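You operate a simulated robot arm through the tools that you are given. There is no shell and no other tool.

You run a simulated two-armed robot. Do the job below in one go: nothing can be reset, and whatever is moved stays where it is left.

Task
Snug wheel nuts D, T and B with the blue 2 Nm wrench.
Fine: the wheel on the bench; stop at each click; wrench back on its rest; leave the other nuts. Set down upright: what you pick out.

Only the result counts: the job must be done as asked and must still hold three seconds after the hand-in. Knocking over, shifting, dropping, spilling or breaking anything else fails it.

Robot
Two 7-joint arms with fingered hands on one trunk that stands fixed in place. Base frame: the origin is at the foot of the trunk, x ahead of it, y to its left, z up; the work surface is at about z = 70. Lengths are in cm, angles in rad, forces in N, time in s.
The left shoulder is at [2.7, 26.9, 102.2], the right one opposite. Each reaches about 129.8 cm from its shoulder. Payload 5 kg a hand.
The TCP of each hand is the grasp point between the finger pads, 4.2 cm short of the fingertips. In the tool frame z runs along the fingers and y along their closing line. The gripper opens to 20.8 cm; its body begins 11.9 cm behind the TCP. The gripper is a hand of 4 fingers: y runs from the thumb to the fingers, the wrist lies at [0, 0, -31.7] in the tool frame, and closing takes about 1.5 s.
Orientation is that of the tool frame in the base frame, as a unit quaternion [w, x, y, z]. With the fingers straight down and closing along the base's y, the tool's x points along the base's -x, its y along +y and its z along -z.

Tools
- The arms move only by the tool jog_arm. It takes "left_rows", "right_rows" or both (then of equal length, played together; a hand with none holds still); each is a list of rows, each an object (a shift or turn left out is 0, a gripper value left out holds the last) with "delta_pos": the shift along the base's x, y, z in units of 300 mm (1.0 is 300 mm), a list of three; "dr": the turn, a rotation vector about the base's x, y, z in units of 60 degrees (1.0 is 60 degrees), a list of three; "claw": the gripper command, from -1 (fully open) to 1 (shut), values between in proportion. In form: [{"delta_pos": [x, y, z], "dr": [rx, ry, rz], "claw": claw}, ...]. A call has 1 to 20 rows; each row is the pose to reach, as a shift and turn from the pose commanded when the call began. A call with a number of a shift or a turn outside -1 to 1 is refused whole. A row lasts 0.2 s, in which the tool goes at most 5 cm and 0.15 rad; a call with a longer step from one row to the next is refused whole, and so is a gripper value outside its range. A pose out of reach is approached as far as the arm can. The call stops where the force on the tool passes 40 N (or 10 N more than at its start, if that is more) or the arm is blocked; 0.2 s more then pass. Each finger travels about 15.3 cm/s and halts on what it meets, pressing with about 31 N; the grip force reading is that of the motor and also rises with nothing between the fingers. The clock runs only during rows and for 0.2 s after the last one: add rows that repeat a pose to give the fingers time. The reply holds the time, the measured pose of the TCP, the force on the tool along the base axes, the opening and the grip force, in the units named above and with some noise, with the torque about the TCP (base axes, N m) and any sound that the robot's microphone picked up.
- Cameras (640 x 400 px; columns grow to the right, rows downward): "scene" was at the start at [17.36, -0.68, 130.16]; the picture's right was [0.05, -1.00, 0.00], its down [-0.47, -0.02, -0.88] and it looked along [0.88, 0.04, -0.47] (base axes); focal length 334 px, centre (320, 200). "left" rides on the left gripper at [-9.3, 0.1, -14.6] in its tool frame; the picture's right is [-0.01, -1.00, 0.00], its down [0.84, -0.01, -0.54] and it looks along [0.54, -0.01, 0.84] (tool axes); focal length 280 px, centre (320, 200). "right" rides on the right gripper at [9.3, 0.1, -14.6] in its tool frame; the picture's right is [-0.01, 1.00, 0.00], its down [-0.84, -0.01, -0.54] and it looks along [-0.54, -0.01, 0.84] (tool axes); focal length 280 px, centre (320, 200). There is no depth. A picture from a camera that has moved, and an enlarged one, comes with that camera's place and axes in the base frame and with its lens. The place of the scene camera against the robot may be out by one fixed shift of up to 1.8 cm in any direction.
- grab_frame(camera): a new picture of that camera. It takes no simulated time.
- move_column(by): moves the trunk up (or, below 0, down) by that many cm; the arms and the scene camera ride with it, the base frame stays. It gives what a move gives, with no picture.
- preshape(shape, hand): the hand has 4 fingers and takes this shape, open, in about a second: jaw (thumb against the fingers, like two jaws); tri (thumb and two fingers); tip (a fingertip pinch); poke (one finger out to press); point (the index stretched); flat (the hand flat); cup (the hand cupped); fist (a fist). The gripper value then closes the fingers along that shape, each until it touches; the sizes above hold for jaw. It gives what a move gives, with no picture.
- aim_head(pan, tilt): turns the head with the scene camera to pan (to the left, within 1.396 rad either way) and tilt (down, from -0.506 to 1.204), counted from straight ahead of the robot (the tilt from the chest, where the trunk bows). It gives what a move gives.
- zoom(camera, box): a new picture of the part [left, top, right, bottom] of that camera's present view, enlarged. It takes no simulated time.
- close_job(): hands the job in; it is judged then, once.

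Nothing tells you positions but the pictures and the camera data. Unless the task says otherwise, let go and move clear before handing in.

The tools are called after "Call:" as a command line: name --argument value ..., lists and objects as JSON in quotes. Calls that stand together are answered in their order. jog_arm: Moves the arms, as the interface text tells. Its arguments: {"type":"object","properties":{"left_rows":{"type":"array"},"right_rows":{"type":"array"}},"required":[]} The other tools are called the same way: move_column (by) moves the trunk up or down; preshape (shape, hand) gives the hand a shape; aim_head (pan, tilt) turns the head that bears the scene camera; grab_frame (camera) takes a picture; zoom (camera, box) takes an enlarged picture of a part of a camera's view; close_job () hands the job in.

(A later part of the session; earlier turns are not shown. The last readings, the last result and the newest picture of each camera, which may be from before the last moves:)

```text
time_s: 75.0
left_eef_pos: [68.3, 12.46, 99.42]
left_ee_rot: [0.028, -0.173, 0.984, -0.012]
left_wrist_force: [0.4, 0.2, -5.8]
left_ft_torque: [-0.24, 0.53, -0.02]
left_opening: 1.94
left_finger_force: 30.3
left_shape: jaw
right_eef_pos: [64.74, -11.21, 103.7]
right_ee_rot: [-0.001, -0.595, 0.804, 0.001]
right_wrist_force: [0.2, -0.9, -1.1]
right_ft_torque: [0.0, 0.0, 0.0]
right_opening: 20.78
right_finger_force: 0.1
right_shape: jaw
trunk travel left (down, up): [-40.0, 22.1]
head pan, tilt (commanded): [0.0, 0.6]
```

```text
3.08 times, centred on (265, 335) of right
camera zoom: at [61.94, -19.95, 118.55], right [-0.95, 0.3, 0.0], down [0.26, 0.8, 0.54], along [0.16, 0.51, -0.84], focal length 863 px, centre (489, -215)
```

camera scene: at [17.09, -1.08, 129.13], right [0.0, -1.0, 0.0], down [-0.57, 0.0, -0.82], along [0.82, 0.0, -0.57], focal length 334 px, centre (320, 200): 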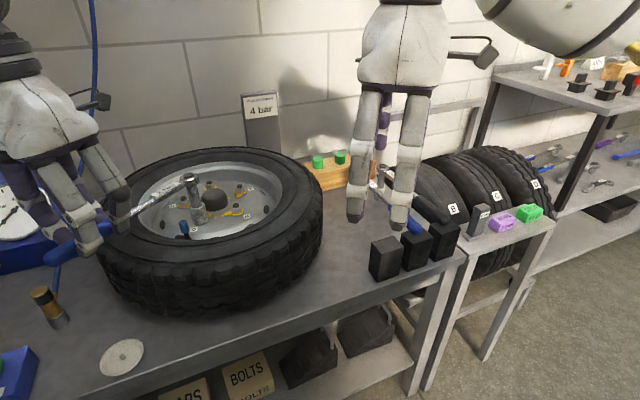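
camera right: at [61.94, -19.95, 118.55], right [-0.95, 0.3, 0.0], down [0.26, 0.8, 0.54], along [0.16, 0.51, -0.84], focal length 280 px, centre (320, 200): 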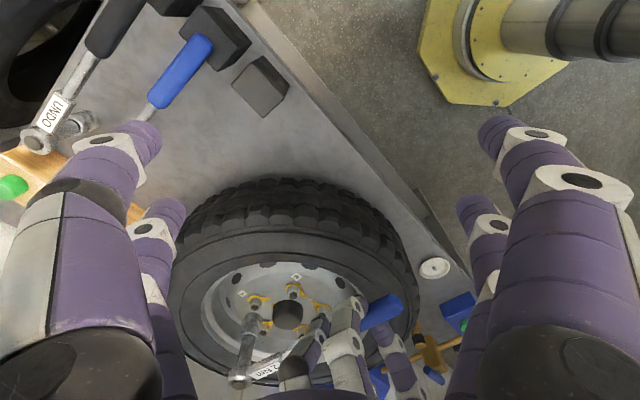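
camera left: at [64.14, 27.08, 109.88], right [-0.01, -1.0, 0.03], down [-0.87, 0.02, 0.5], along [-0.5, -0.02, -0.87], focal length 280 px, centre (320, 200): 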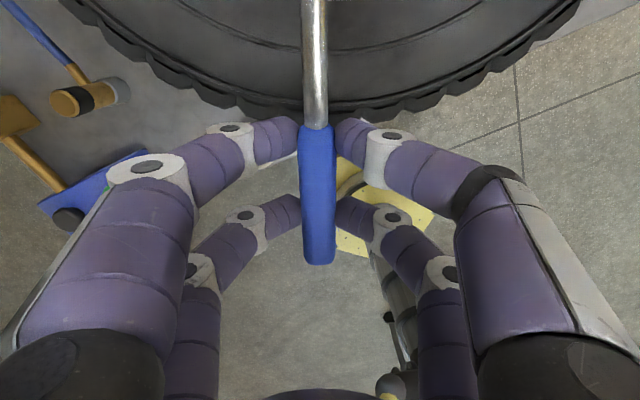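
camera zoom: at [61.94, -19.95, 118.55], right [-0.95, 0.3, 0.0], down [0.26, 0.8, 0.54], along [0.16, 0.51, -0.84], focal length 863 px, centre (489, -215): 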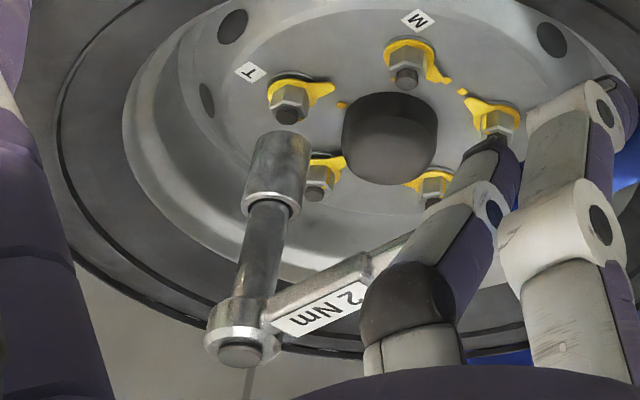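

The wrench has rolled ~3° in the grip again. I'll correct that and swing to −10° above T so both cameras can check the alignment.

Call:
jog_arm --left_rows '[{"delta_pos": [-0.014, 0.0723, 0], "dr": [0.0168, 0.0015, -0.125]}, {"delta_pos": [-0.0307, 0.159, 0], "dr": [0.0337, 0.0029, -0.25]}, {"delta_pos": [-0.036, 0.2477, 0], "dr": [0.0505, 0.0044, -0.375]}, {"delta_pos": [-0.03, 0.336, 0], "dr": [0.0673, 0.0058, -0.5]}, {"delta_pos": [-0.03, 0.336, 0], "dr": [0.0673, 0.0058, -0.5]}, {"delta_pos": [-0.03, 0.336, 0], "dr": [0.0673, 0.0058, -0.5]}]'

Call:
zoom --camera "scene" --box '[190, 140, 300, 220]'

Call:
zoom --camera "scene" --box '[225, 175, 265, 205]'

Call:
zoom --camera "right" --box '[225, 280, 285, 330]'

Call:
zoom --camera "right" --box '[200, 270, 330, 400]'

```text
time_s: 76.4
left_eef_pos: [67.34, 22.43, 99.34]
left_ee_rot: [0.027, 0.088, 0.996, 0.016]
left_wrist_force: [0.4, -0.3, -6.0]
left_ft_torque: [0.07, 0.6, 0.02]
left_opening: 1.94
left_finger_force: 30.7
left_shape: jaw
right_eef_pos: [64.62, -11.11, 103.91]
right_ee_rot: [-0.001, -0.596, 0.803, 0.001]
right_wrist_force: [-0.2, -0.1, 0.1]
right_ft_torque: [0.01, -0.03, 0.03]
right_opening: 20.79
right_finger_force: 0.1
right_shape: jaw
trunk travel left (down, up): [-40.0, 22.1]
head pan, tilt (commanded): [0.0, 0.6]
```

```text
5.00 times, centred on (245, 180) of scene
camera zoom: at [17.11, -1.08, 129.13], right [0.0, -1.0, 0.0], down [-0.57, 0.0, -0.82], along [0.82, 0.0, -0.57], focal length 1670 px, centre (695, 300)
```

zoom: 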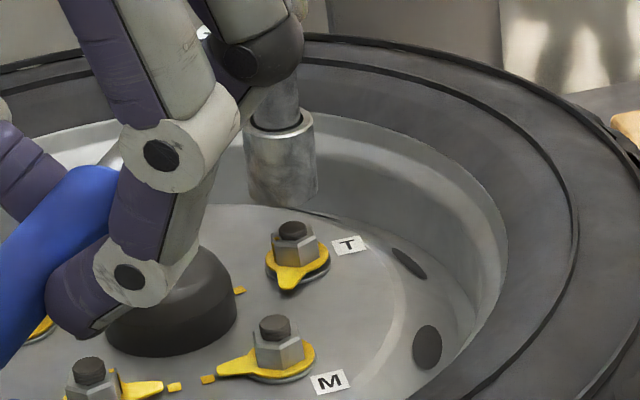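

```text
13.33 times, centred on (245, 190) of scene
camera zoom: at [17.11, -1.08, 129.13], right [0.0, -1.0, 0.0], down [-0.57, 0.0, -0.82], along [0.82, 0.0, -0.57], focal length 4455 px, centre (1320, 333)
```

zoom: 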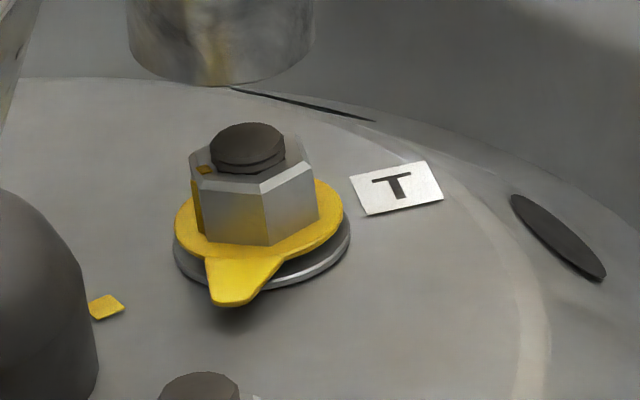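

```text
8.00 times, centred on (255, 305) of right
camera zoom: at [61.93, -19.94, 118.55], right [-0.95, 0.3, 0.0], down [0.26, 0.8, 0.54], along [0.16, 0.51, -0.84], focal length 2243 px, centre (840, -640)
```

zoom: 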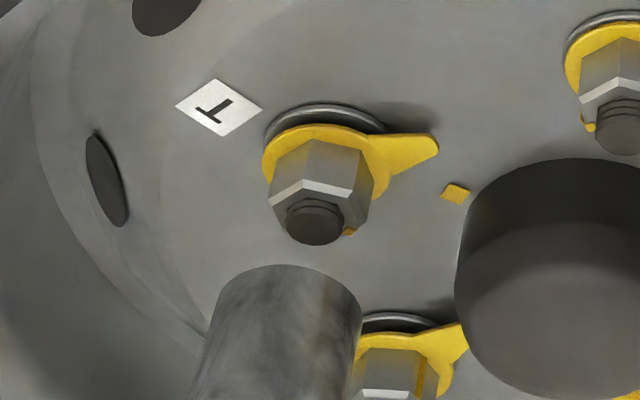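

```text
3.08 times, centred on (265, 335) of right
camera zoom: at [61.93, -19.94, 118.55], right [-0.95, 0.3, 0.0], down [0.26, 0.8, 0.54], along [0.16, 0.51, -0.84], focal length 863 px, centre (489, -215)
```

zoom: 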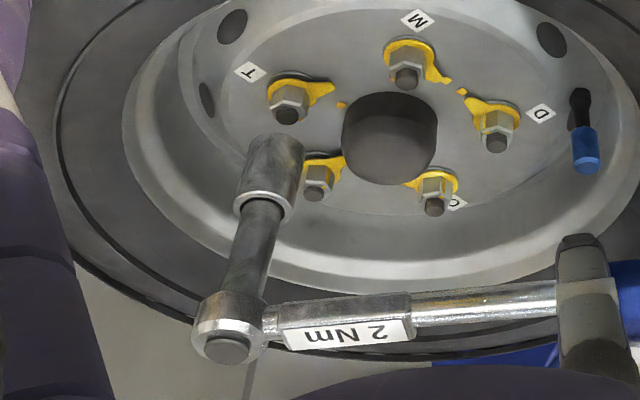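

Call:
zoom --camera "scene" --box '[225, 130, 275, 190]'

```text
6.67 times, centred on (250, 160) of scene
camera zoom: at [17.11, -1.08, 129.13], right [0.0, -1.0, 0.0], down [-0.57, 0.0, -0.82], along [0.82, 0.0, -0.57], focal length 2227 px, centre (787, 467)
```

zoom: 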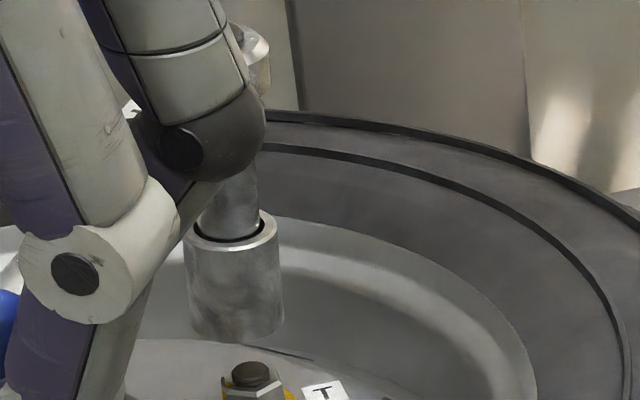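

The roll was over-corrected (the earlier lean was pitch). I'll undo that roll, trim the pitch 1° and shift 2–3 mm, then re-measure.

Call:
jog_arm --left_rows '[{"delta_pos": [0.002, 0.0092, 0.006], "dr": [-0.0315, 0.014, 0]}, {"delta_pos": [0.004, 0.0185, 0.0119], "dr": [-0.0629, 0.0281, 0]}, {"delta_pos": [0.004, 0.0185, 0.0119], "dr": [-0.0629, 0.0281, 0]}, {"delta_pos": [0.004, 0.0185, 0.0119], "dr": [-0.0629, 0.0281, 0]}]'

Call:
zoom --camera "scene" --box '[225, 130, 275, 190]'

Call:
zoom --camera "scene" --box '[225, 170, 265, 200]'

Call:
zoom --camera "right" --box '[225, 280, 285, 330]'

Call:
zoom --camera "right" --box '[200, 270, 330, 400]'

```text
time_s: 77.4
left_eef_pos: [67.48, 23.1, 99.68]
left_ee_rot: [0.014, 0.088, 0.996, -0.017]
left_wrist_force: [0.1, -0.5, -6.4]
left_ft_torque: [0.08, 0.6, 0.03]
left_opening: 1.94
left_finger_force: 31.3
left_shape: jaw
right_eef_pos: [64.69, -11.12, 103.79]
right_ee_rot: [-0.001, -0.595, 0.804, 0.001]
right_wrist_force: [0.8, 0.4, -0.2]
right_ft_torque: [0.01, 0.01, -0.02]
right_opening: 20.8
right_finger_force: 0.1
right_shape: jaw
trunk travel left (down, up): [-40.0, 22.1]
head pan, tilt (commanded): [0.0, 0.6]
```

```text
6.67 times, centred on (250, 160) of scene
camera zoom: at [17.12, -1.08, 129.13], right [0.0, -1.0, 0.0], down [-0.57, 0.0, -0.82], along [0.82, 0.0, -0.57], focal length 2227 px, centre (787, 467)
```

zoom: 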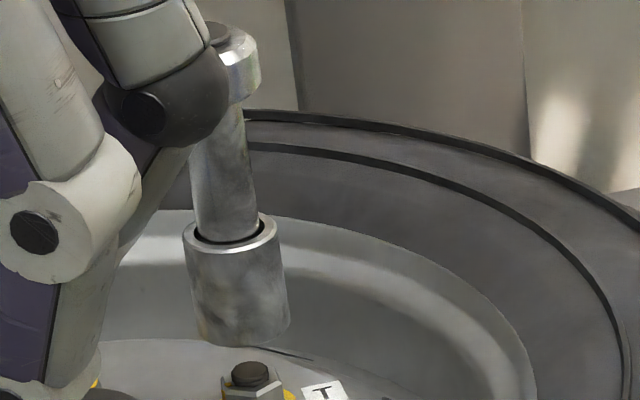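

```text
13.33 times, centred on (245, 185) of scene
camera zoom: at [17.12, -1.08, 129.13], right [0.0, -1.0, 0.0], down [-0.57, 0.0, -0.82], along [0.82, 0.0, -0.57], focal length 4455 px, centre (1320, 400)
```

zoom: 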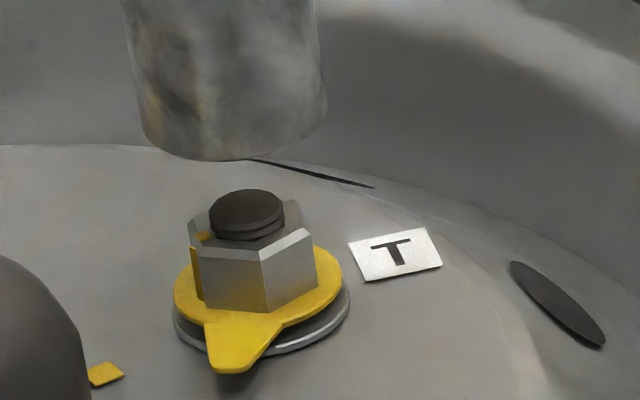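

```text
8.00 times, centred on (255, 305) of right
camera zoom: at [61.93, -19.95, 118.55], right [-0.95, 0.3, 0.0], down [0.26, 0.8, 0.54], along [0.16, 0.51, -0.84], focal length 2243 px, centre (840, -640)
```

zoom: 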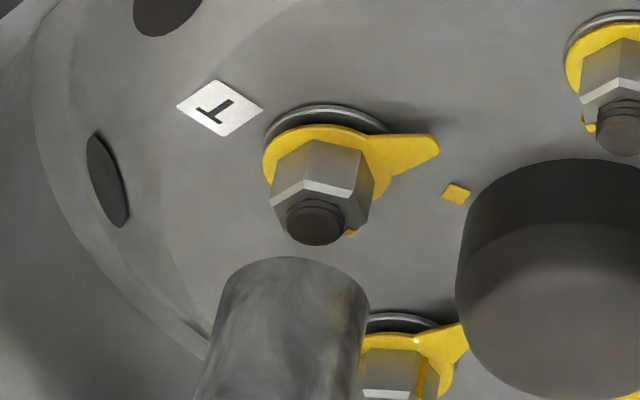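

```text
3.08 times, centred on (265, 335) of right
camera zoom: at [61.93, -19.95, 118.55], right [-0.95, 0.3, 0.0], down [0.26, 0.8, 0.54], along [0.16, 0.51, -0.84], focal length 863 px, centre (489, -215)
```

zoom: 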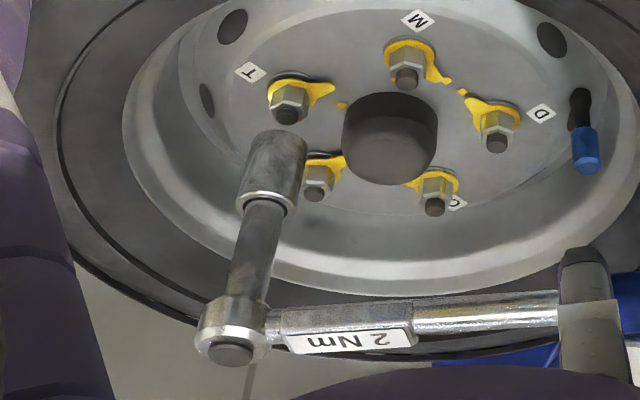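

Upright and centred over T within 1 mm. Rotating to T's hex angle of 20.5° about its axis.

Call:
jog_arm --left_rows '[{"delta_pos": [-0.0082, -0.0859, 0], "dr": [0, 0, 0.1267]}, {"delta_pos": [-0.0055, -0.1768, 0], "dr": [0, 0, 0.255]}, {"delta_pos": [0.0095, -0.2664, 0], "dr": [0, 0, 0.3833]}, {"delta_pos": [0.0358, -0.3523, 0], "dr": [0, 0, 0.51]}, {"delta_pos": [0.0358, -0.3523, 0], "dr": [0, 0, 0.51]}, {"delta_pos": [0.0358, -0.3523, 0], "dr": [0, 0, 0.51]}]'

Call:
zoom --camera "right" --box '[225, 280, 285, 330]'

```text
time_s: 78.8
left_eef_pos: [68.45, 12.32, 99.77]
left_ee_rot: [0.019, -0.178, 0.984, -0.012]
left_wrist_force: [0.0, -0.2, -5.7]
left_ft_torque: [-0.23, 0.53, -0.03]
left_opening: 1.97
left_finger_force: 31.6
left_shape: jaw
right_eef_pos: [64.7, -11.12, 103.69]
right_ee_rot: [-0.001, -0.595, 0.803, 0.001]
right_wrist_force: [-0.8, 0.2, 0.7]
right_ft_torque: [0.01, 0.03, 0.0]
right_opening: 20.79
right_finger_force: 0.0
right_shape: jaw
trunk travel left (down, up): [-40.0, 22.1]
head pan, tilt (commanded): [0.0, 0.6]
```

```text
8.00 times, centred on (255, 305) of right
camera zoom: at [61.92, -19.98, 118.56], right [-0.95, 0.31, 0.0], down [0.26, 0.8, 0.54], along [0.16, 0.51, -0.84], focal length 2243 px, centre (840, -640)
```

zoom: 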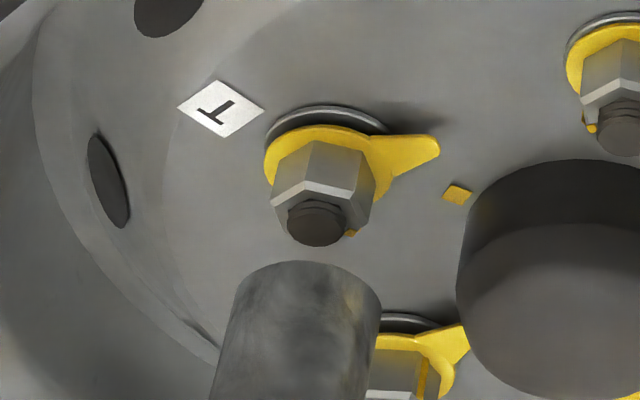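

There's a small consistent offset between the two arms' frames (about 0.3, 0.4 cm); using it I correct the socket 2–3 mm and lower toward T.

Call:
jog_arm --left_rows '[{"delta_pos": [0.0088, -0.003, 0]}, {"delta_pos": [0.0088, -0.003, -0.03]}, {"delta_pos": [0.0088, -0.003, -0.06]}, {"delta_pos": [0.0088, -0.003, -0.08]}, {"delta_pos": [0.0088, -0.003, -0.08]}]'

Call:
zoom --camera "right" --box '[225, 280, 285, 330]'

```text
time_s: 80.0
left_eef_pos: [68.81, 12.27, 97.32]
left_ee_rot: [0.02, -0.179, 0.984, -0.012]
left_wrist_force: [-1.0, 0.4, -6.1]
left_ft_torque: [-0.25, 0.57, 0.0]
left_opening: 1.95
left_finger_force: 31.0
left_shape: jaw
right_eef_pos: [64.76, -11.04, 103.85]
right_ee_rot: [-0.001, -0.596, 0.803, 0.001]
right_wrist_force: [0.1, -0.8, -0.2]
right_ft_torque: [-0.04, 0.0, 0.0]
right_opening: 20.78
right_finger_force: 0.0
right_shape: jaw
trunk travel left (down, up): [-40.0, 22.1]
head pan, tilt (commanded): [0.0, 0.6]
```

```text
8.00 times, centred on (255, 305) of right
camera zoom: at [61.92, -19.96, 118.56], right [-0.95, 0.3, 0.0], down [0.26, 0.8, 0.54], along [0.16, 0.51, -0.84], focal length 2243 px, centre (840, -640)
```

zoom: 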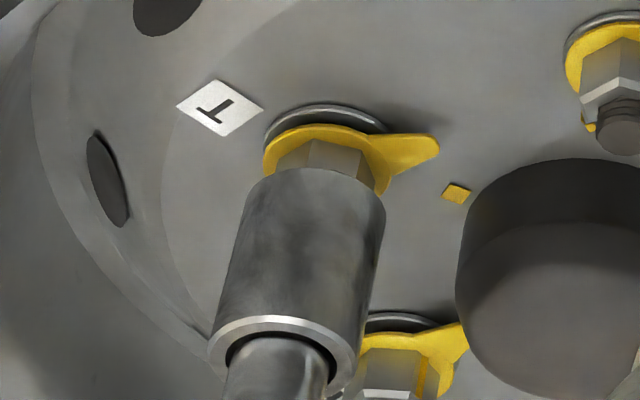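

Call:
jog_arm --left_rows '[{"delta_pos": [0, 0, -0.01]}, {"delta_pos": [0, 0, -0.02]}, {"delta_pos": [0, 0, -0.026]}, {"delta_pos": [0, 0, -0.026]}]'

Call:
zoom --camera "right" --box '[225, 280, 285, 330]'

```text
time_s: 81.0
left_eef_pos: [68.69, 12.38, 96.5]
left_ee_rot: [0.019, -0.18, 0.983, -0.013]
left_wrist_force: [0.2, -0.2, -5.5]
left_ft_torque: [-0.23, 0.55, -0.04]
left_opening: 1.96
left_finger_force: 31.0
left_shape: jaw
right_eef_pos: [64.78, -11.08, 103.83]
right_ee_rot: [-0.001, -0.596, 0.803, 0.001]
right_wrist_force: [0.2, -0.3, -0.7]
right_ft_torque: [0.01, 0.02, 0.01]
right_opening: 20.8
right_finger_force: 0.0
right_shape: jaw
trunk travel left (down, up): [-40.0, 22.1]
head pan, tilt (commanded): [0.0, 0.6]
```

```text
8.00 times, centred on (255, 305) of right
camera zoom: at [61.93, -19.96, 118.55], right [-0.95, 0.3, 0.0], down [0.26, 0.8, 0.54], along [0.16, 0.51, -0.84], focal length 2243 px, centre (840, -640)
```

zoom: 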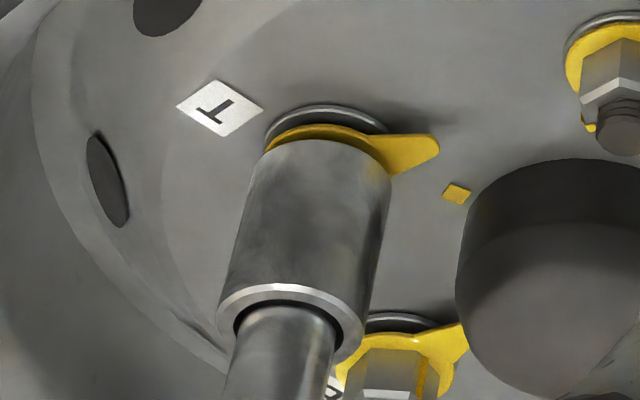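

The socket went straight onto T. Seating it fully.

Call:
jog_arm --left_rows '[{"delta_pos": [0, 0, -0.01]}, {"delta_pos": [0, 0, -0.018]}, {"delta_pos": [0, 0, -0.024]}, {"delta_pos": [0, 0, -0.024]}]'

Call:
zoom --camera "right" --box '[225, 280, 285, 330]'

```text
time_s: 82.0
left_eef_pos: [68.65, 12.35, 95.83]
left_ee_rot: [0.019, -0.178, 0.984, -0.012]
left_wrist_force: [0.1, -0.3, -6.1]
left_ft_torque: [-0.24, 0.56, 0.01]
left_opening: 1.95
left_finger_force: 31.1
left_shape: jaw
right_eef_pos: [64.5, -11.1, 103.8]
right_ee_rot: [-0.001, -0.596, 0.803, 0.001]
right_wrist_force: [0.3, -0.1, 0.3]
right_ft_torque: [0.0, 0.02, 0.01]
right_opening: 20.83
right_finger_force: 0.1
right_shape: jaw
trunk travel left (down, up): [-40.0, 22.1]
head pan, tilt (commanded): [0.0, 0.6]
```

```text
8.00 times, centred on (255, 305) of right
camera zoom: at [61.93, -19.96, 118.55], right [-0.95, 0.3, 0.0], down [0.26, 0.8, 0.54], along [0.16, 0.51, -0.84], focal length 2243 px, centre (840, -640)
```

zoom: 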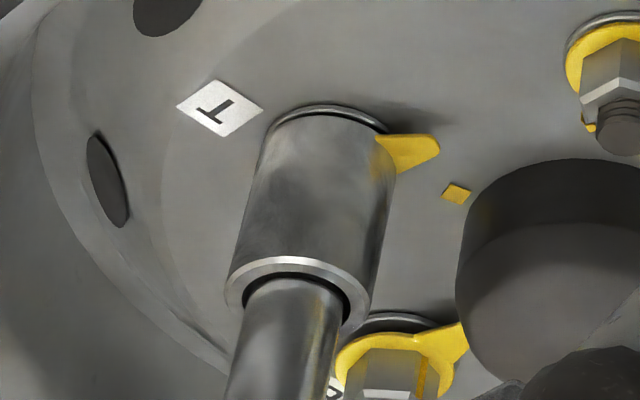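

Now turning T clockwise in batches.

Call:
jog_arm --left_rows '[{"delta_pos": [-0.022, 0.0619, -0.001], "dr": [0, 0, -0.0917]}, {"delta_pos": [-0.0367, 0.1198, -0.002], "dr": [0, 0, -0.175]}, {"delta_pos": [-0.0463, 0.1787, -0.003], "dr": [0, 0, -0.2583]}]'

Call:
zoom --camera "right" --box '[225, 280, 285, 330]'

```text
time_s: 82.8
left_eef_pos: [67.27, 17.83, 95.74]
left_ee_rot: [0.016, -0.043, 0.999, -0.016]
left_wrist_force: [0.0, 0.4, -6.2]
left_ft_torque: [-0.11, 0.62, 0.16]
left_opening: 1.97
left_finger_force: 30.7
left_shape: jaw
right_eef_pos: [64.77, -11.06, 103.77]
right_ee_rot: [-0.002, -0.595, 0.804, 0.002]
right_wrist_force: [0.2, 0.9, 0.0]
right_ft_torque: [-0.09, 0.02, 0.0]
right_opening: 20.79
right_finger_force: 0.1
right_shape: jaw
trunk travel left (down, up): [-40.0, 22.1]
head pan, tilt (commanded): [0.0, 0.6]
```

```text
8.00 times, centred on (255, 305) of right
camera zoom: at [61.92, -19.91, 118.56], right [-0.95, 0.3, 0.0], down [0.26, 0.8, 0.54], along [0.16, 0.51, -0.84], focal length 2243 px, centre (840, -640)
```

zoom: 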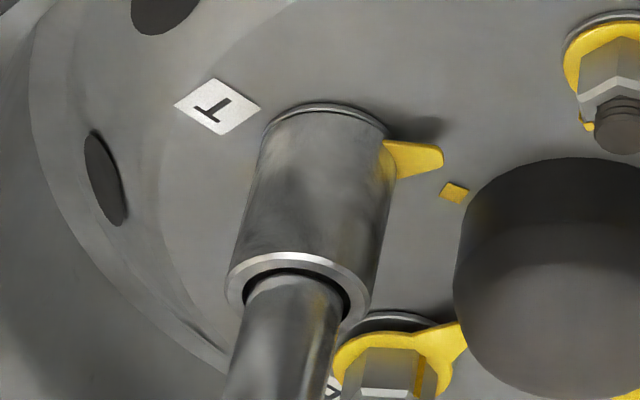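

Call:
jog_arm --left_rows '[{"delta_pos": [-0.0044, 0.0596, -0.001], "dr": [0, 0, -0.0833]}, {"delta_pos": [-0.0036, 0.1193, -0.002], "dr": [0, 0, -0.1667]}, {"delta_pos": [0.0024, 0.1787, -0.003], "dr": [0, 0, -0.25]}]'

Call:
zoom --camera "right" --box '[225, 280, 285, 330]'

```text
time_s: 83.6
left_eef_pos: [67.43, 23.13, 95.63]
left_ee_rot: [0.014, 0.087, 0.996, -0.017]
left_wrist_force: [0.3, -0.7, -6.5]
left_ft_torque: [-0.02, 0.6, 0.29]
left_opening: 1.95
left_finger_force: 30.7
left_shape: jaw
right_eef_pos: [64.68, -11.17, 103.85]
right_ee_rot: [-0.001, -0.595, 0.804, 0.001]
right_wrist_force: [0.4, -0.2, -1.0]
right_ft_torque: [0.01, 0.01, 0.01]
right_opening: 20.81
right_finger_force: 0.1
right_shape: jaw
trunk travel left (down, up): [-40.0, 22.1]
head pan, tilt (commanded): [0.0, 0.6]
```

```text
8.00 times, centred on (255, 305) of right
camera zoom: at [61.93, -19.94, 118.55], right [-0.95, 0.3, 0.0], down [0.26, 0.8, 0.54], along [0.16, 0.51, -0.84], focal length 2243 px, centre (840, -640)
```

zoom: 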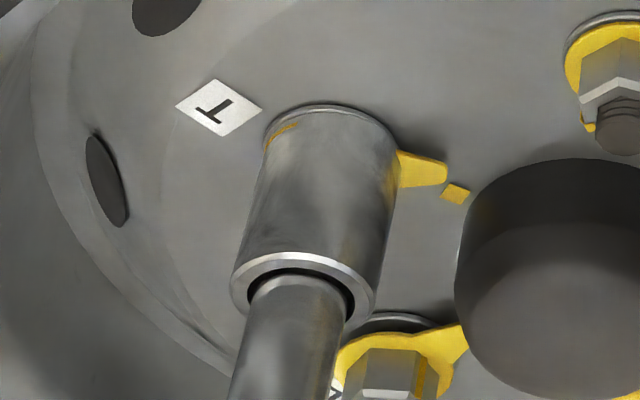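

Call:
jog_arm --left_rows '[{"delta_pos": [0.0085, 0.047, -0.001], "dr": [0, 0, -0.0667]}, {"delta_pos": [0.0203, 0.0934, -0.002], "dr": [0, 0, -0.1333]}]'

Call:
zoom --camera "right" --box '[225, 280, 285, 330]'

```text
time_s: 84.2
left_eef_pos: [68.1, 25.82, 95.65]
left_ee_rot: [0.014, 0.156, 0.987, -0.018]
left_wrist_force: [-1.2, -1.5, -6.0]
left_ft_torque: [-0.13, 0.62, 0.49]
left_opening: 1.97
left_finger_force: 30.7
left_shape: jaw
right_eef_pos: [64.68, -11.07, 103.77]
right_ee_rot: [-0.002, -0.595, 0.803, 0.001]
right_wrist_force: [0.3, 0.1, -0.2]
right_ft_torque: [-0.08, 0.0, -0.01]
right_opening: 20.81
right_finger_force: 0.0
right_shape: jaw
trunk travel left (down, up): [-40.0, 22.1]
head pan, tilt (commanded): [0.0, 0.6]
```

```text
8.00 times, centred on (255, 305) of right
camera zoom: at [61.93, -19.93, 118.56], right [-0.95, 0.3, 0.0], down [0.26, 0.8, 0.54], along [0.16, 0.51, -0.84], focal length 2243 px, centre (840, -640)
```

zoom: 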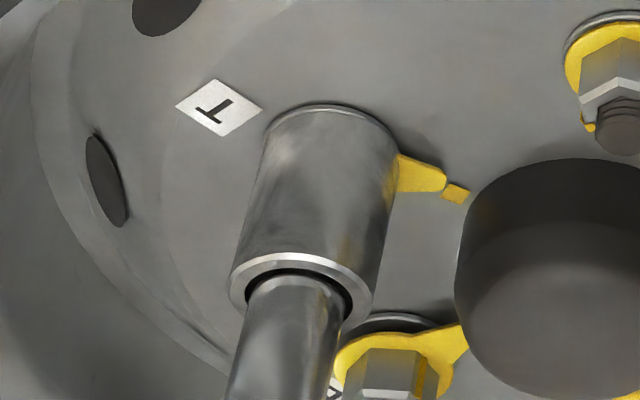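

Call:
jog_arm --left_rows '[{"delta_pos": [0.0071, 0.0228, 0], "dr": [0, 0, -0.0333]}, {"delta_pos": [0.015, 0.0454, 0], "dr": [0, 0, -0.0667]}]'

Call:
zoom --camera "right" --box '[225, 280, 285, 330]'

```text
time_s: 84.8
left_eef_pos: [68.53, 27.17, 95.75]
left_ee_rot: [0.013, 0.19, 0.982, -0.019]
left_wrist_force: [-1.7, -2.9, -6.1]
left_ft_torque: [-0.18, 0.65, 0.67]
left_opening: 1.95
left_finger_force: 31.5
left_shape: jaw
right_eef_pos: [64.8, -11.1, 103.78]
right_ee_rot: [-0.001, -0.596, 0.803, 0.001]
right_wrist_force: [0.0, 0.3, -0.3]
right_ft_torque: [-0.04, -0.01, -0.03]
right_opening: 20.81
right_finger_force: 0.1
right_shape: jaw
trunk travel left (down, up): [-40.0, 22.1]
head pan, tilt (commanded): [0.0, 0.6]
```

```text
8.00 times, centred on (255, 305) of right
camera zoom: at [61.92, -19.96, 118.56], right [-0.95, 0.3, 0.0], down [0.26, 0.8, 0.54], along [0.16, 0.51, -0.84], focal length 2243 px, centre (840, -640)
```

zoom: 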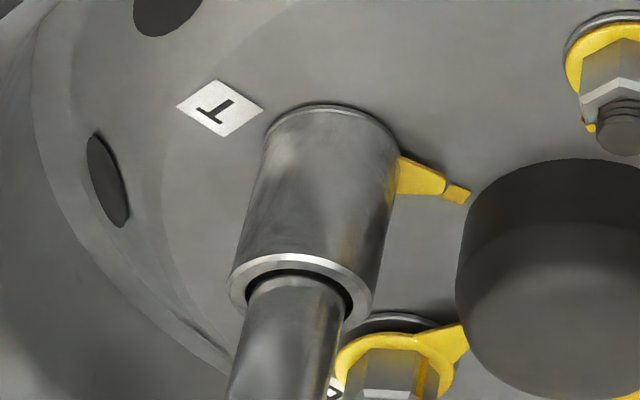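

Call:
jog_arm --left_rows '[{"delta_pos": [0.0064, 0.0167, 0], "dr": [0, 0, -0.025]}]'

Call:
zoom --camera "right" --box '[225, 280, 285, 330]'

```text
time_s: 85.2
left_eef_pos: [68.78, 27.7, 95.64]
left_ee_rot: [0.012, 0.203, 0.979, -0.018]
left_wrist_force: [-1.9, -2.6, -4.5]
left_ft_torque: [-0.17, 0.68, 0.67]
left_opening: 1.97
left_finger_force: 30.8
left_shape: jaw
right_eef_pos: [64.74, -11.09, 103.74]
right_ee_rot: [-0.001, -0.596, 0.803, 0.002]
right_wrist_force: [0.2, -0.7, 0.5]
right_ft_torque: [-0.02, 0.03, 0.03]
right_opening: 20.79
right_finger_force: 0.1
right_shape: jaw
trunk travel left (down, up): [-40.0, 22.1]
head pan, tilt (commanded): [0.0, 0.6]
```

```text
8.00 times, centred on (255, 305) of right
camera zoom: at [61.92, -19.95, 118.56], right [-0.95, 0.3, 0.0], down [0.26, 0.8, 0.54], along [0.16, 0.51, -0.84], focal length 2243 px, centre (840, -640)
```

zoom: 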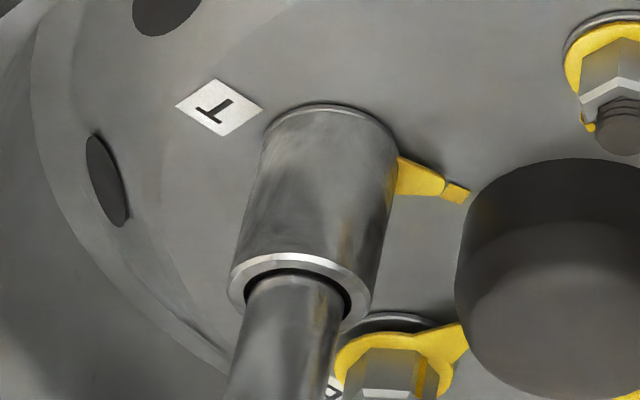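

Call:
jog_arm --left_rows '[{"delta_pos": [0.0069, 0.0166, 0], "dr": [0, 0, -0.025]}, {"delta_pos": [0.0142, 0.033, 0], "dr": [0, 0, -0.05]}]'

Call:
zoom --camera "right" --box '[225, 280, 285, 330]'

```text
time_s: 85.8
left_eef_pos: [69.19, 28.69, 95.62]
left_ee_rot: [0.013, 0.23, 0.973, -0.019]
left_wrist_force: [-0.4, -4.2, -6.1]
left_ft_torque: [-0.25, 0.67, 0.7]
left_opening: 1.98
left_finger_force: 30.9
left_shape: jaw
right_eef_pos: [64.68, -11.16, 103.76]
right_ee_rot: [-0.001, -0.596, 0.803, 0.001]
right_wrist_force: [0.5, -0.6, 0.3]
right_ft_torque: [-0.02, -0.01, -0.01]
right_opening: 20.81
right_finger_force: 0.1
right_shape: jaw
trunk travel left (down, up): [-40.0, 22.1]
head pan, tilt (commanded): [0.0, 0.6]
```

```text
8.00 times, centred on (255, 305) of right
camera zoom: at [61.93, -19.97, 118.55], right [-0.95, 0.31, 0.0], down [0.26, 0.8, 0.54], along [0.16, 0.51, -0.84], focal length 2243 px, centre (840, -640)
```

zoom: 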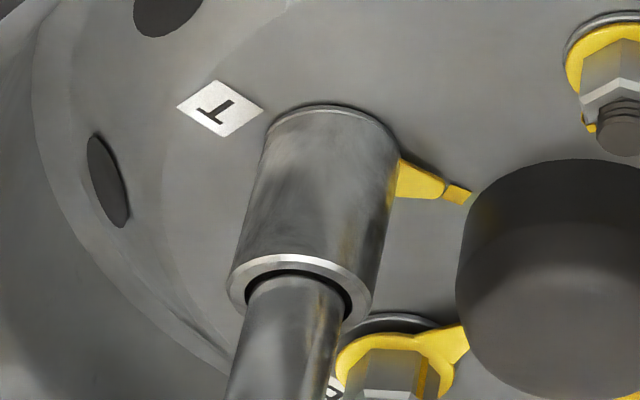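

Call:
jog_arm --left_rows '[{"delta_pos": [0.0077, 0.0162, 0], "dr": [0, 0, -0.025]}]'

Call:
jog_arm --left_rows '[{"delta_pos": [0.0081, 0.0159, 0], "dr": [0, 0, -0.025]}]'

Call:
zoom --camera "right" --box '[225, 280, 285, 330]'

```text
time_s: 86.2
left_eef_pos: [69.42, 29.27, 95.6]
left_ee_rot: [0.013, 0.241, 0.97, -0.019]
left_wrist_force: [-1.5, -4.4, -6.1]
left_ft_torque: [-0.21, 0.65, 0.71]
left_opening: 1.96
left_finger_force: 31.2
left_shape: jaw
right_eef_pos: [64.74, -11.0, 103.83]
right_ee_rot: [-0.001, -0.596, 0.803, 0.002]
right_wrist_force: [0.2, -0.3, -0.2]
right_ft_torque: [0.02, -0.01, 0.02]
right_opening: 20.8
right_finger_force: 0.0
right_shape: jaw
trunk travel left (down, up): [-40.0, 22.1]
head pan, tilt (commanded): [0.0, 0.6]
```

```text
time_s: 86.6
left_eef_pos: [69.58, 29.74, 95.65]
left_ee_rot: [0.013, 0.254, 0.967, -0.02]
left_wrist_force: [-1.3, -4.2, -6.0]
left_ft_torque: [-0.21, 0.65, 0.64]
left_opening: 1.97
left_finger_force: 30.6
left_shape: jaw
right_eef_pos: [64.6, -11.28, 103.84]
right_ee_rot: [0.0, -0.595, 0.804, 0.002]
right_wrist_force: [-0.1, -0.6, -0.1]
right_ft_torque: [0.03, 0.03, 0.04]
right_opening: 20.79
right_finger_force: 0.0
right_shape: jaw
trunk travel left (down, up): [-40.0, 22.1]
head pan, tilt (commanded): [0.0, 0.6]
```

```text
8.00 times, centred on (255, 305) of right
camera zoom: at [61.93, -19.97, 118.55], right [-0.95, 0.3, 0.0], down [0.26, 0.8, 0.54], along [0.16, 0.51, -0.84], focal length 2243 px, centre (840, -640)
```

zoom: 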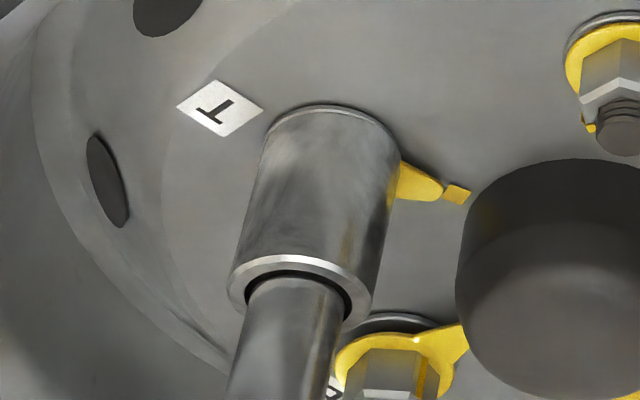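

Call:
jog_arm --left_rows '[{"delta_pos": [0.0086, 0.0158, 0], "dr": [0, 0, -0.025]}]'

Call:
jog_arm --left_rows '[{"delta_pos": [0.009, 0.0155, 0], "dr": [0, 0, -0.025]}]'

Call:
zoom --camera "right" --box '[225, 280, 285, 330]'

```text
time_s: 87.0
left_eef_pos: [69.96, 30.21, 95.57]
left_ee_rot: [0.012, 0.267, 0.964, -0.019]
left_wrist_force: [-1.7, -3.8, -6.3]
left_ft_torque: [-0.2, 0.69, 0.74]
left_opening: 1.96
left_finger_force: 30.9
left_shape: jaw
right_eef_pos: [64.73, -11.17, 103.8]
right_ee_rot: [-0.001, -0.596, 0.803, 0.002]
right_wrist_force: [-0.7, 0.5, 0.0]
right_ft_torque: [-0.01, 0.04, -0.05]
right_opening: 20.79
right_finger_force: 0.0
right_shape: jaw
trunk travel left (down, up): [-40.0, 22.1]
head pan, tilt (commanded): [0.0, 0.6]
```

```text
time_s: 87.4
left_eef_pos: [70.36, 30.82, 95.56]
left_ee_rot: [0.011, 0.279, 0.96, -0.02]
left_wrist_force: [-0.9, 0.1, -5.7]
left_ft_torque: [0.21, 0.26, 0.03]
left_opening: 1.92
left_finger_force: 31.3
left_shape: jaw
right_eef_pos: [64.74, -11.11, 103.73]
right_ee_rot: [-0.002, -0.596, 0.803, 0.002]
right_wrist_force: [-0.3, 0.6, 0.1]
right_ft_torque: [0.01, 0.01, 0.0]
right_opening: 20.8
right_finger_force: 0.0
right_shape: jaw
trunk travel left (down, up): [-40.0, 22.1]
head pan, tilt (commanded): [0.0, 0.6]
```

```text
8.00 times, centred on (255, 305) of right
camera zoom: at [61.93, -19.93, 118.56], right [-0.95, 0.3, 0.0], down [0.26, 0.8, 0.54], along [0.16, 0.51, -0.84], focal length 2243 px, centre (840, -640)
```

zoom: 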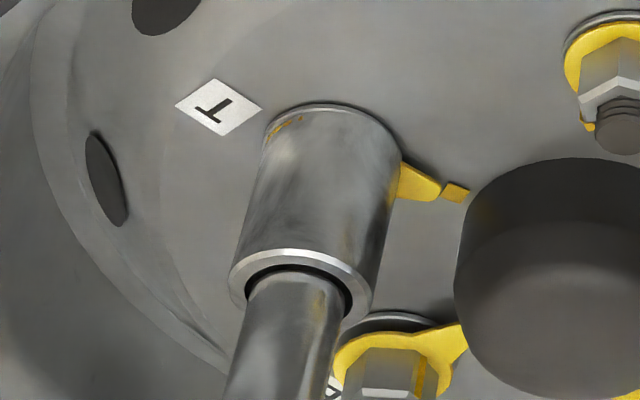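

The torque released again just as T's pointer came onto its mark – the same snap as on D, so I take this as the wrench's click. I'll stop here, lift off, and go over to B.

Call:
jog_arm --left_rows '[{"delta_pos": [0, 0, 0.04]}, {"delta_pos": [0, 0, 0.09]}, {"delta_pos": [0, 0, 0.133]}, {"delta_pos": [-0.01, 0.004, 0.133], "dr": [0, 0, 0.125]}, {"delta_pos": [-0.02, 0.009, 0.133], "dr": [0, 0, 0.25]}, {"delta_pos": [-0.03, 0.013, 0.133], "dr": [0, 0, 0.375]}, {"delta_pos": [-0.03, 0.013, 0.133], "dr": [0, 0, 0.375]}, {"delta_pos": [-0.03, 0.013, 0.133], "dr": [0, 0, 0.375]}]'

Call:
zoom --camera "right" --box '[200, 270, 330, 400]'

Call:
zoom --camera "right" --box '[235, 285, 295, 335]'

Call:
zoom --camera "scene" --box '[165, 145, 265, 225]'

```text
time_s: 89.2
left_eef_pos: [69.29, 31.05, 99.53]
left_ee_rot: [0.015, 0.087, 0.996, -0.017]
left_wrist_force: [0.6, -0.5, -5.9]
left_ft_torque: [0.11, 0.62, -0.02]
left_opening: 2.0
left_finger_force: 31.1
left_shape: jaw
right_eef_pos: [64.79, -11.17, 103.78]
right_ee_rot: [-0.001, -0.595, 0.803, 0.002]
right_wrist_force: [0.4, 0.3, 0.0]
right_ft_torque: [0.01, -0.02, 0.0]
right_opening: 20.8
right_finger_force: 0.0
right_shape: jaw
trunk travel left (down, up): [-40.0, 22.1]
head pan, tilt (commanded): [0.0, 0.6]
```

```text
3.08 times, centred on (265, 335) of right
camera zoom: at [61.93, -19.95, 118.55], right [-0.95, 0.3, 0.0], down [0.26, 0.8, 0.54], along [0.16, 0.51, -0.84], focal length 863 px, centre (489, -215)
```

zoom: 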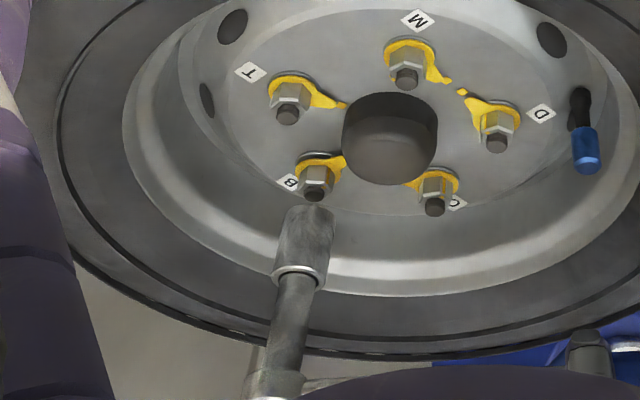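

```text
8.00 times, centred on (265, 310) of right
camera zoom: at [61.93, -19.95, 118.55], right [-0.95, 0.3, 0.0], down [0.26, 0.8, 0.54], along [0.16, 0.51, -0.84], focal length 2243 px, centre (760, -680)
```

zoom: 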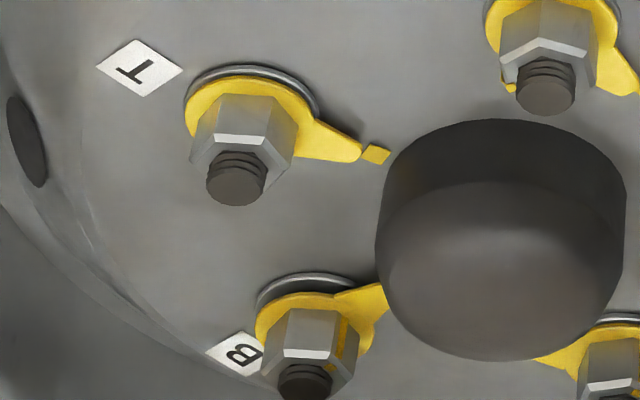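

```text
5.00 times, centred on (215, 185) of scene
camera zoom: at [17.11, -1.08, 129.13], right [0.0, -1.0, 0.0], down [-0.57, 0.0, -0.82], along [0.82, 0.0, -0.57], focal length 1670 px, centre (845, 275)
```

zoom: 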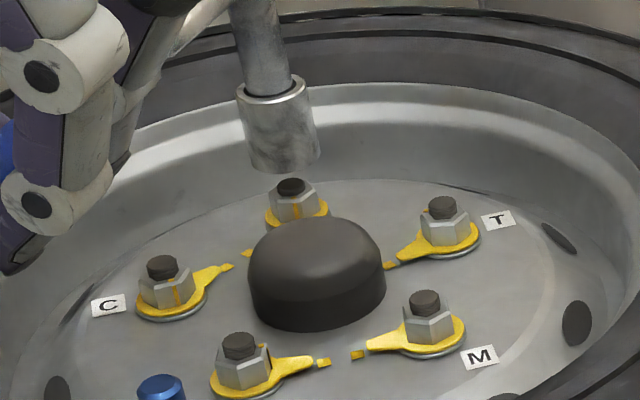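

T's pointer now lies on its mark just like D, M and C. Now I'll measure the socket over B from both cameras.

Call:
zoom --camera "right" --box '[240, 310, 300, 360]'

Call:
zoom --camera "right" --box '[220, 300, 310, 400]'

Call:
zoom --camera "scene" --box '[195, 165, 235, 195]'

Call:
zoom --camera "scene" --box '[180, 110, 250, 190]'

```text
8.00 times, centred on (270, 335) of right
camera zoom: at [61.93, -19.95, 118.55], right [-0.95, 0.3, 0.0], down [0.26, 0.8, 0.54], along [0.16, 0.51, -0.84], focal length 2243 px, centre (720, -880)
```

zoom: 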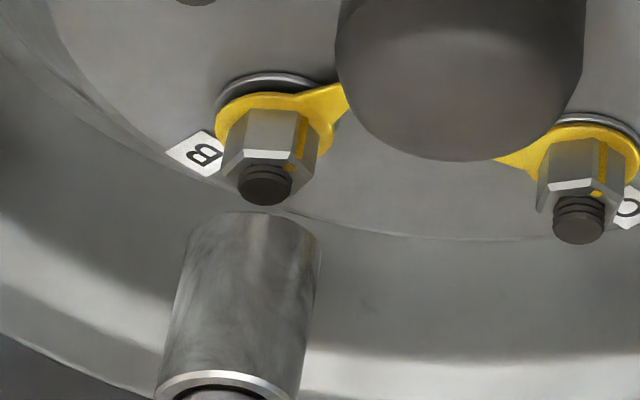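

```text
4.00 times, centred on (265, 350) of right
camera zoom: at [61.93, -19.95, 118.55], right [-0.95, 0.3, 0.0], down [0.26, 0.8, 0.54], along [0.16, 0.51, -0.84], focal length 1122 px, centre (540, -400)
```

zoom: 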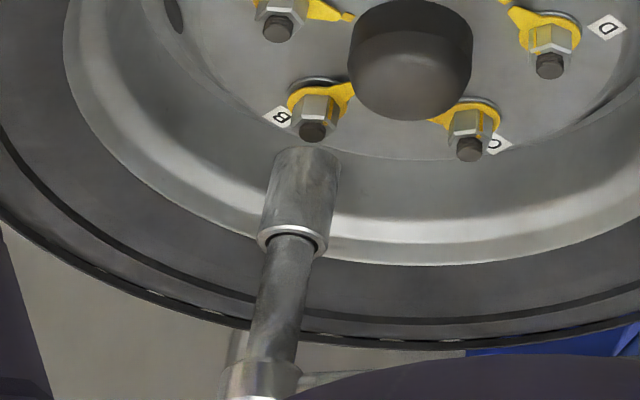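

```text
13.33 times, centred on (215, 180) of scene
camera zoom: at [17.11, -1.08, 129.13], right [0.0, -1.0, 0.0], down [-0.57, 0.0, -0.82], along [0.82, 0.0, -0.57], focal length 4455 px, centre (1720, 467)
```

zoom: 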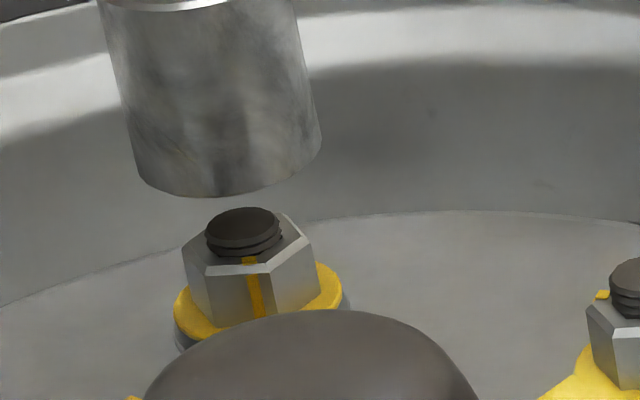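

```text
5.00 times, centred on (215, 150) of scene
camera zoom: at [17.11, -1.08, 129.13], right [0.0, -1.0, 0.0], down [-0.57, 0.0, -0.82], along [0.82, 0.0, -0.57], focal length 1670 px, centre (845, 450)
```

zoom: 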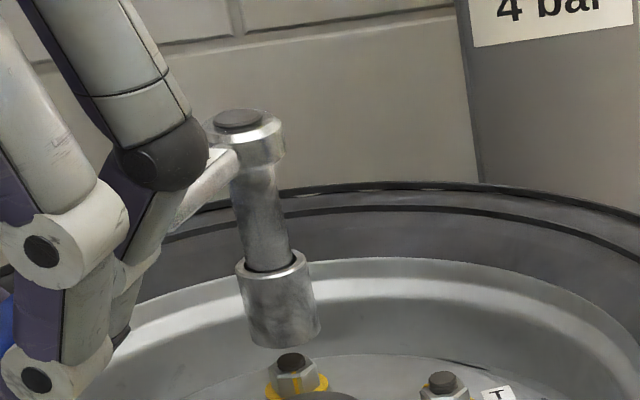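

Call:
zoom --camera "right" --box '[252, 312, 284, 336]'

Call:
jog_arm --left_rows '[{"delta_pos": [-0.0069, -0.0043, -0.0133], "dr": [0.0165, -0.0218, 0]}, {"delta_pos": [-0.0138, -0.0085, -0.0267], "dr": [0.033, -0.0436, 0]}, {"delta_pos": [-0.0138, -0.0085, -0.0267], "dr": [0.033, -0.0436, 0]}, {"delta_pos": [-0.0138, -0.0085, -0.0267], "dr": [0.033, -0.0436, 0]}]'

Call:
zoom --camera "right" --box '[240, 310, 300, 360]'

Call:
zoom --camera "right" --box '[220, 300, 310, 400]'

Call:
zoom --camera "scene" --box '[195, 165, 235, 195]'

Call:
zoom --camera "scene" --box '[180, 110, 250, 190]'

```text
16.00 times, centred on (268, 324) of right
camera zoom: at [61.93, -19.95, 118.55], right [-0.95, 0.3, 0.0], down [0.26, 0.8, 0.54], along [0.16, 0.51, -0.84], focal length 4486 px, centre (1152, -1784)
```

zoom: 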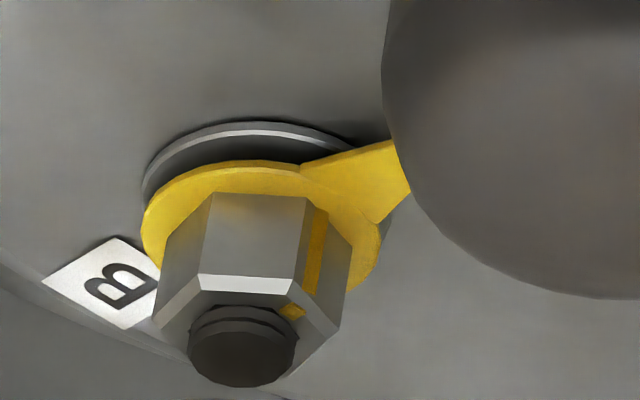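

```text
time_s: 90.2
left_eef_pos: [68.79, 30.85, 98.84]
left_ee_rot: [0.036, 0.087, 0.996, 0.002]
left_wrist_force: [-0.2, 0.8, -5.9]
left_ft_torque: [0.08, 0.63, 0.01]
left_opening: 1.95
left_finger_force: 31.1
left_shape: jaw
right_eef_pos: [64.53, -11.13, 103.86]
right_ee_rot: [-0.001, -0.596, 0.803, 0.001]
right_wrist_force: [0.5, 0.3, -0.1]
right_ft_torque: [0.04, 0.04, -0.01]
right_opening: 20.82
right_finger_force: 0.0
right_shape: jaw
trunk travel left (down, up): [-40.0, 22.1]
head pan, tilt (commanded): [0.0, 0.6]
```

```text
8.00 times, centred on (270, 335) of right
camera zoom: at [61.93, -19.95, 118.55], right [-0.95, 0.3, 0.0], down [0.26, 0.8, 0.54], along [0.16, 0.51, -0.84], focal length 2243 px, centre (720, -880)
```

zoom: 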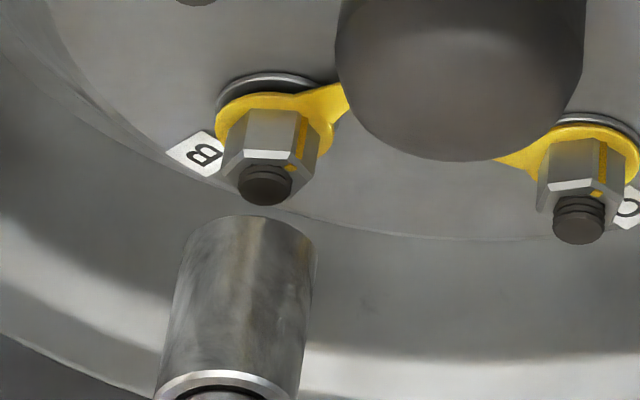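

```text
4.00 times, centred on (265, 350) of right
camera zoom: at [61.93, -19.95, 118.55], right [-0.95, 0.3, 0.0], down [0.26, 0.8, 0.54], along [0.16, 0.51, -0.84], focal length 1122 px, centre (540, -400)
```

zoom: 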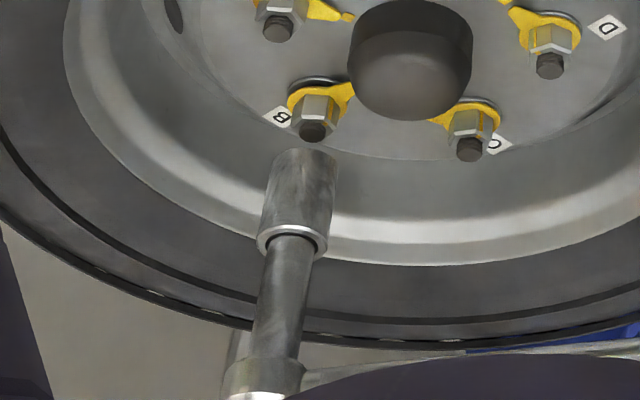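

```text
13.33 times, centred on (215, 180) of scene
camera zoom: at [17.12, -1.08, 129.13], right [0.0, -1.0, 0.0], down [-0.57, 0.0, -0.82], along [0.82, 0.0, -0.57], focal length 4455 px, centre (1720, 467)
```

zoom: 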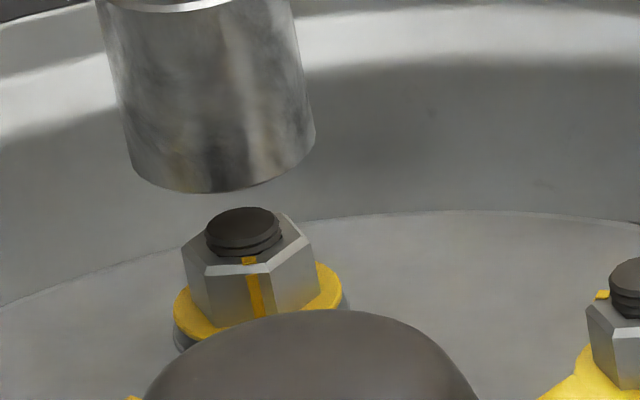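

```text
5.00 times, centred on (215, 150) of scene
camera zoom: at [17.12, -1.08, 129.13], right [0.0, -1.0, 0.0], down [-0.57, 0.0, -0.82], along [0.82, 0.0, -0.57], focal length 1670 px, centre (845, 450)
```

zoom: 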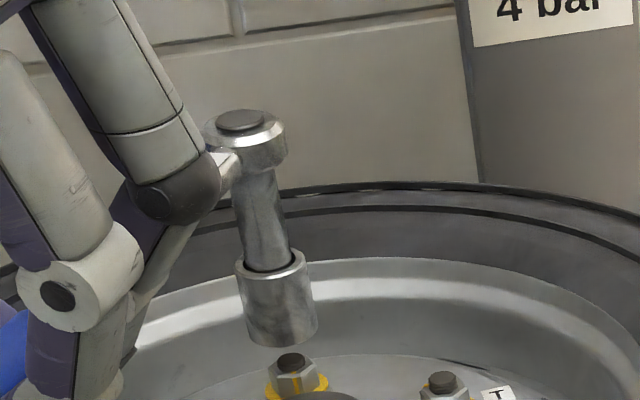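

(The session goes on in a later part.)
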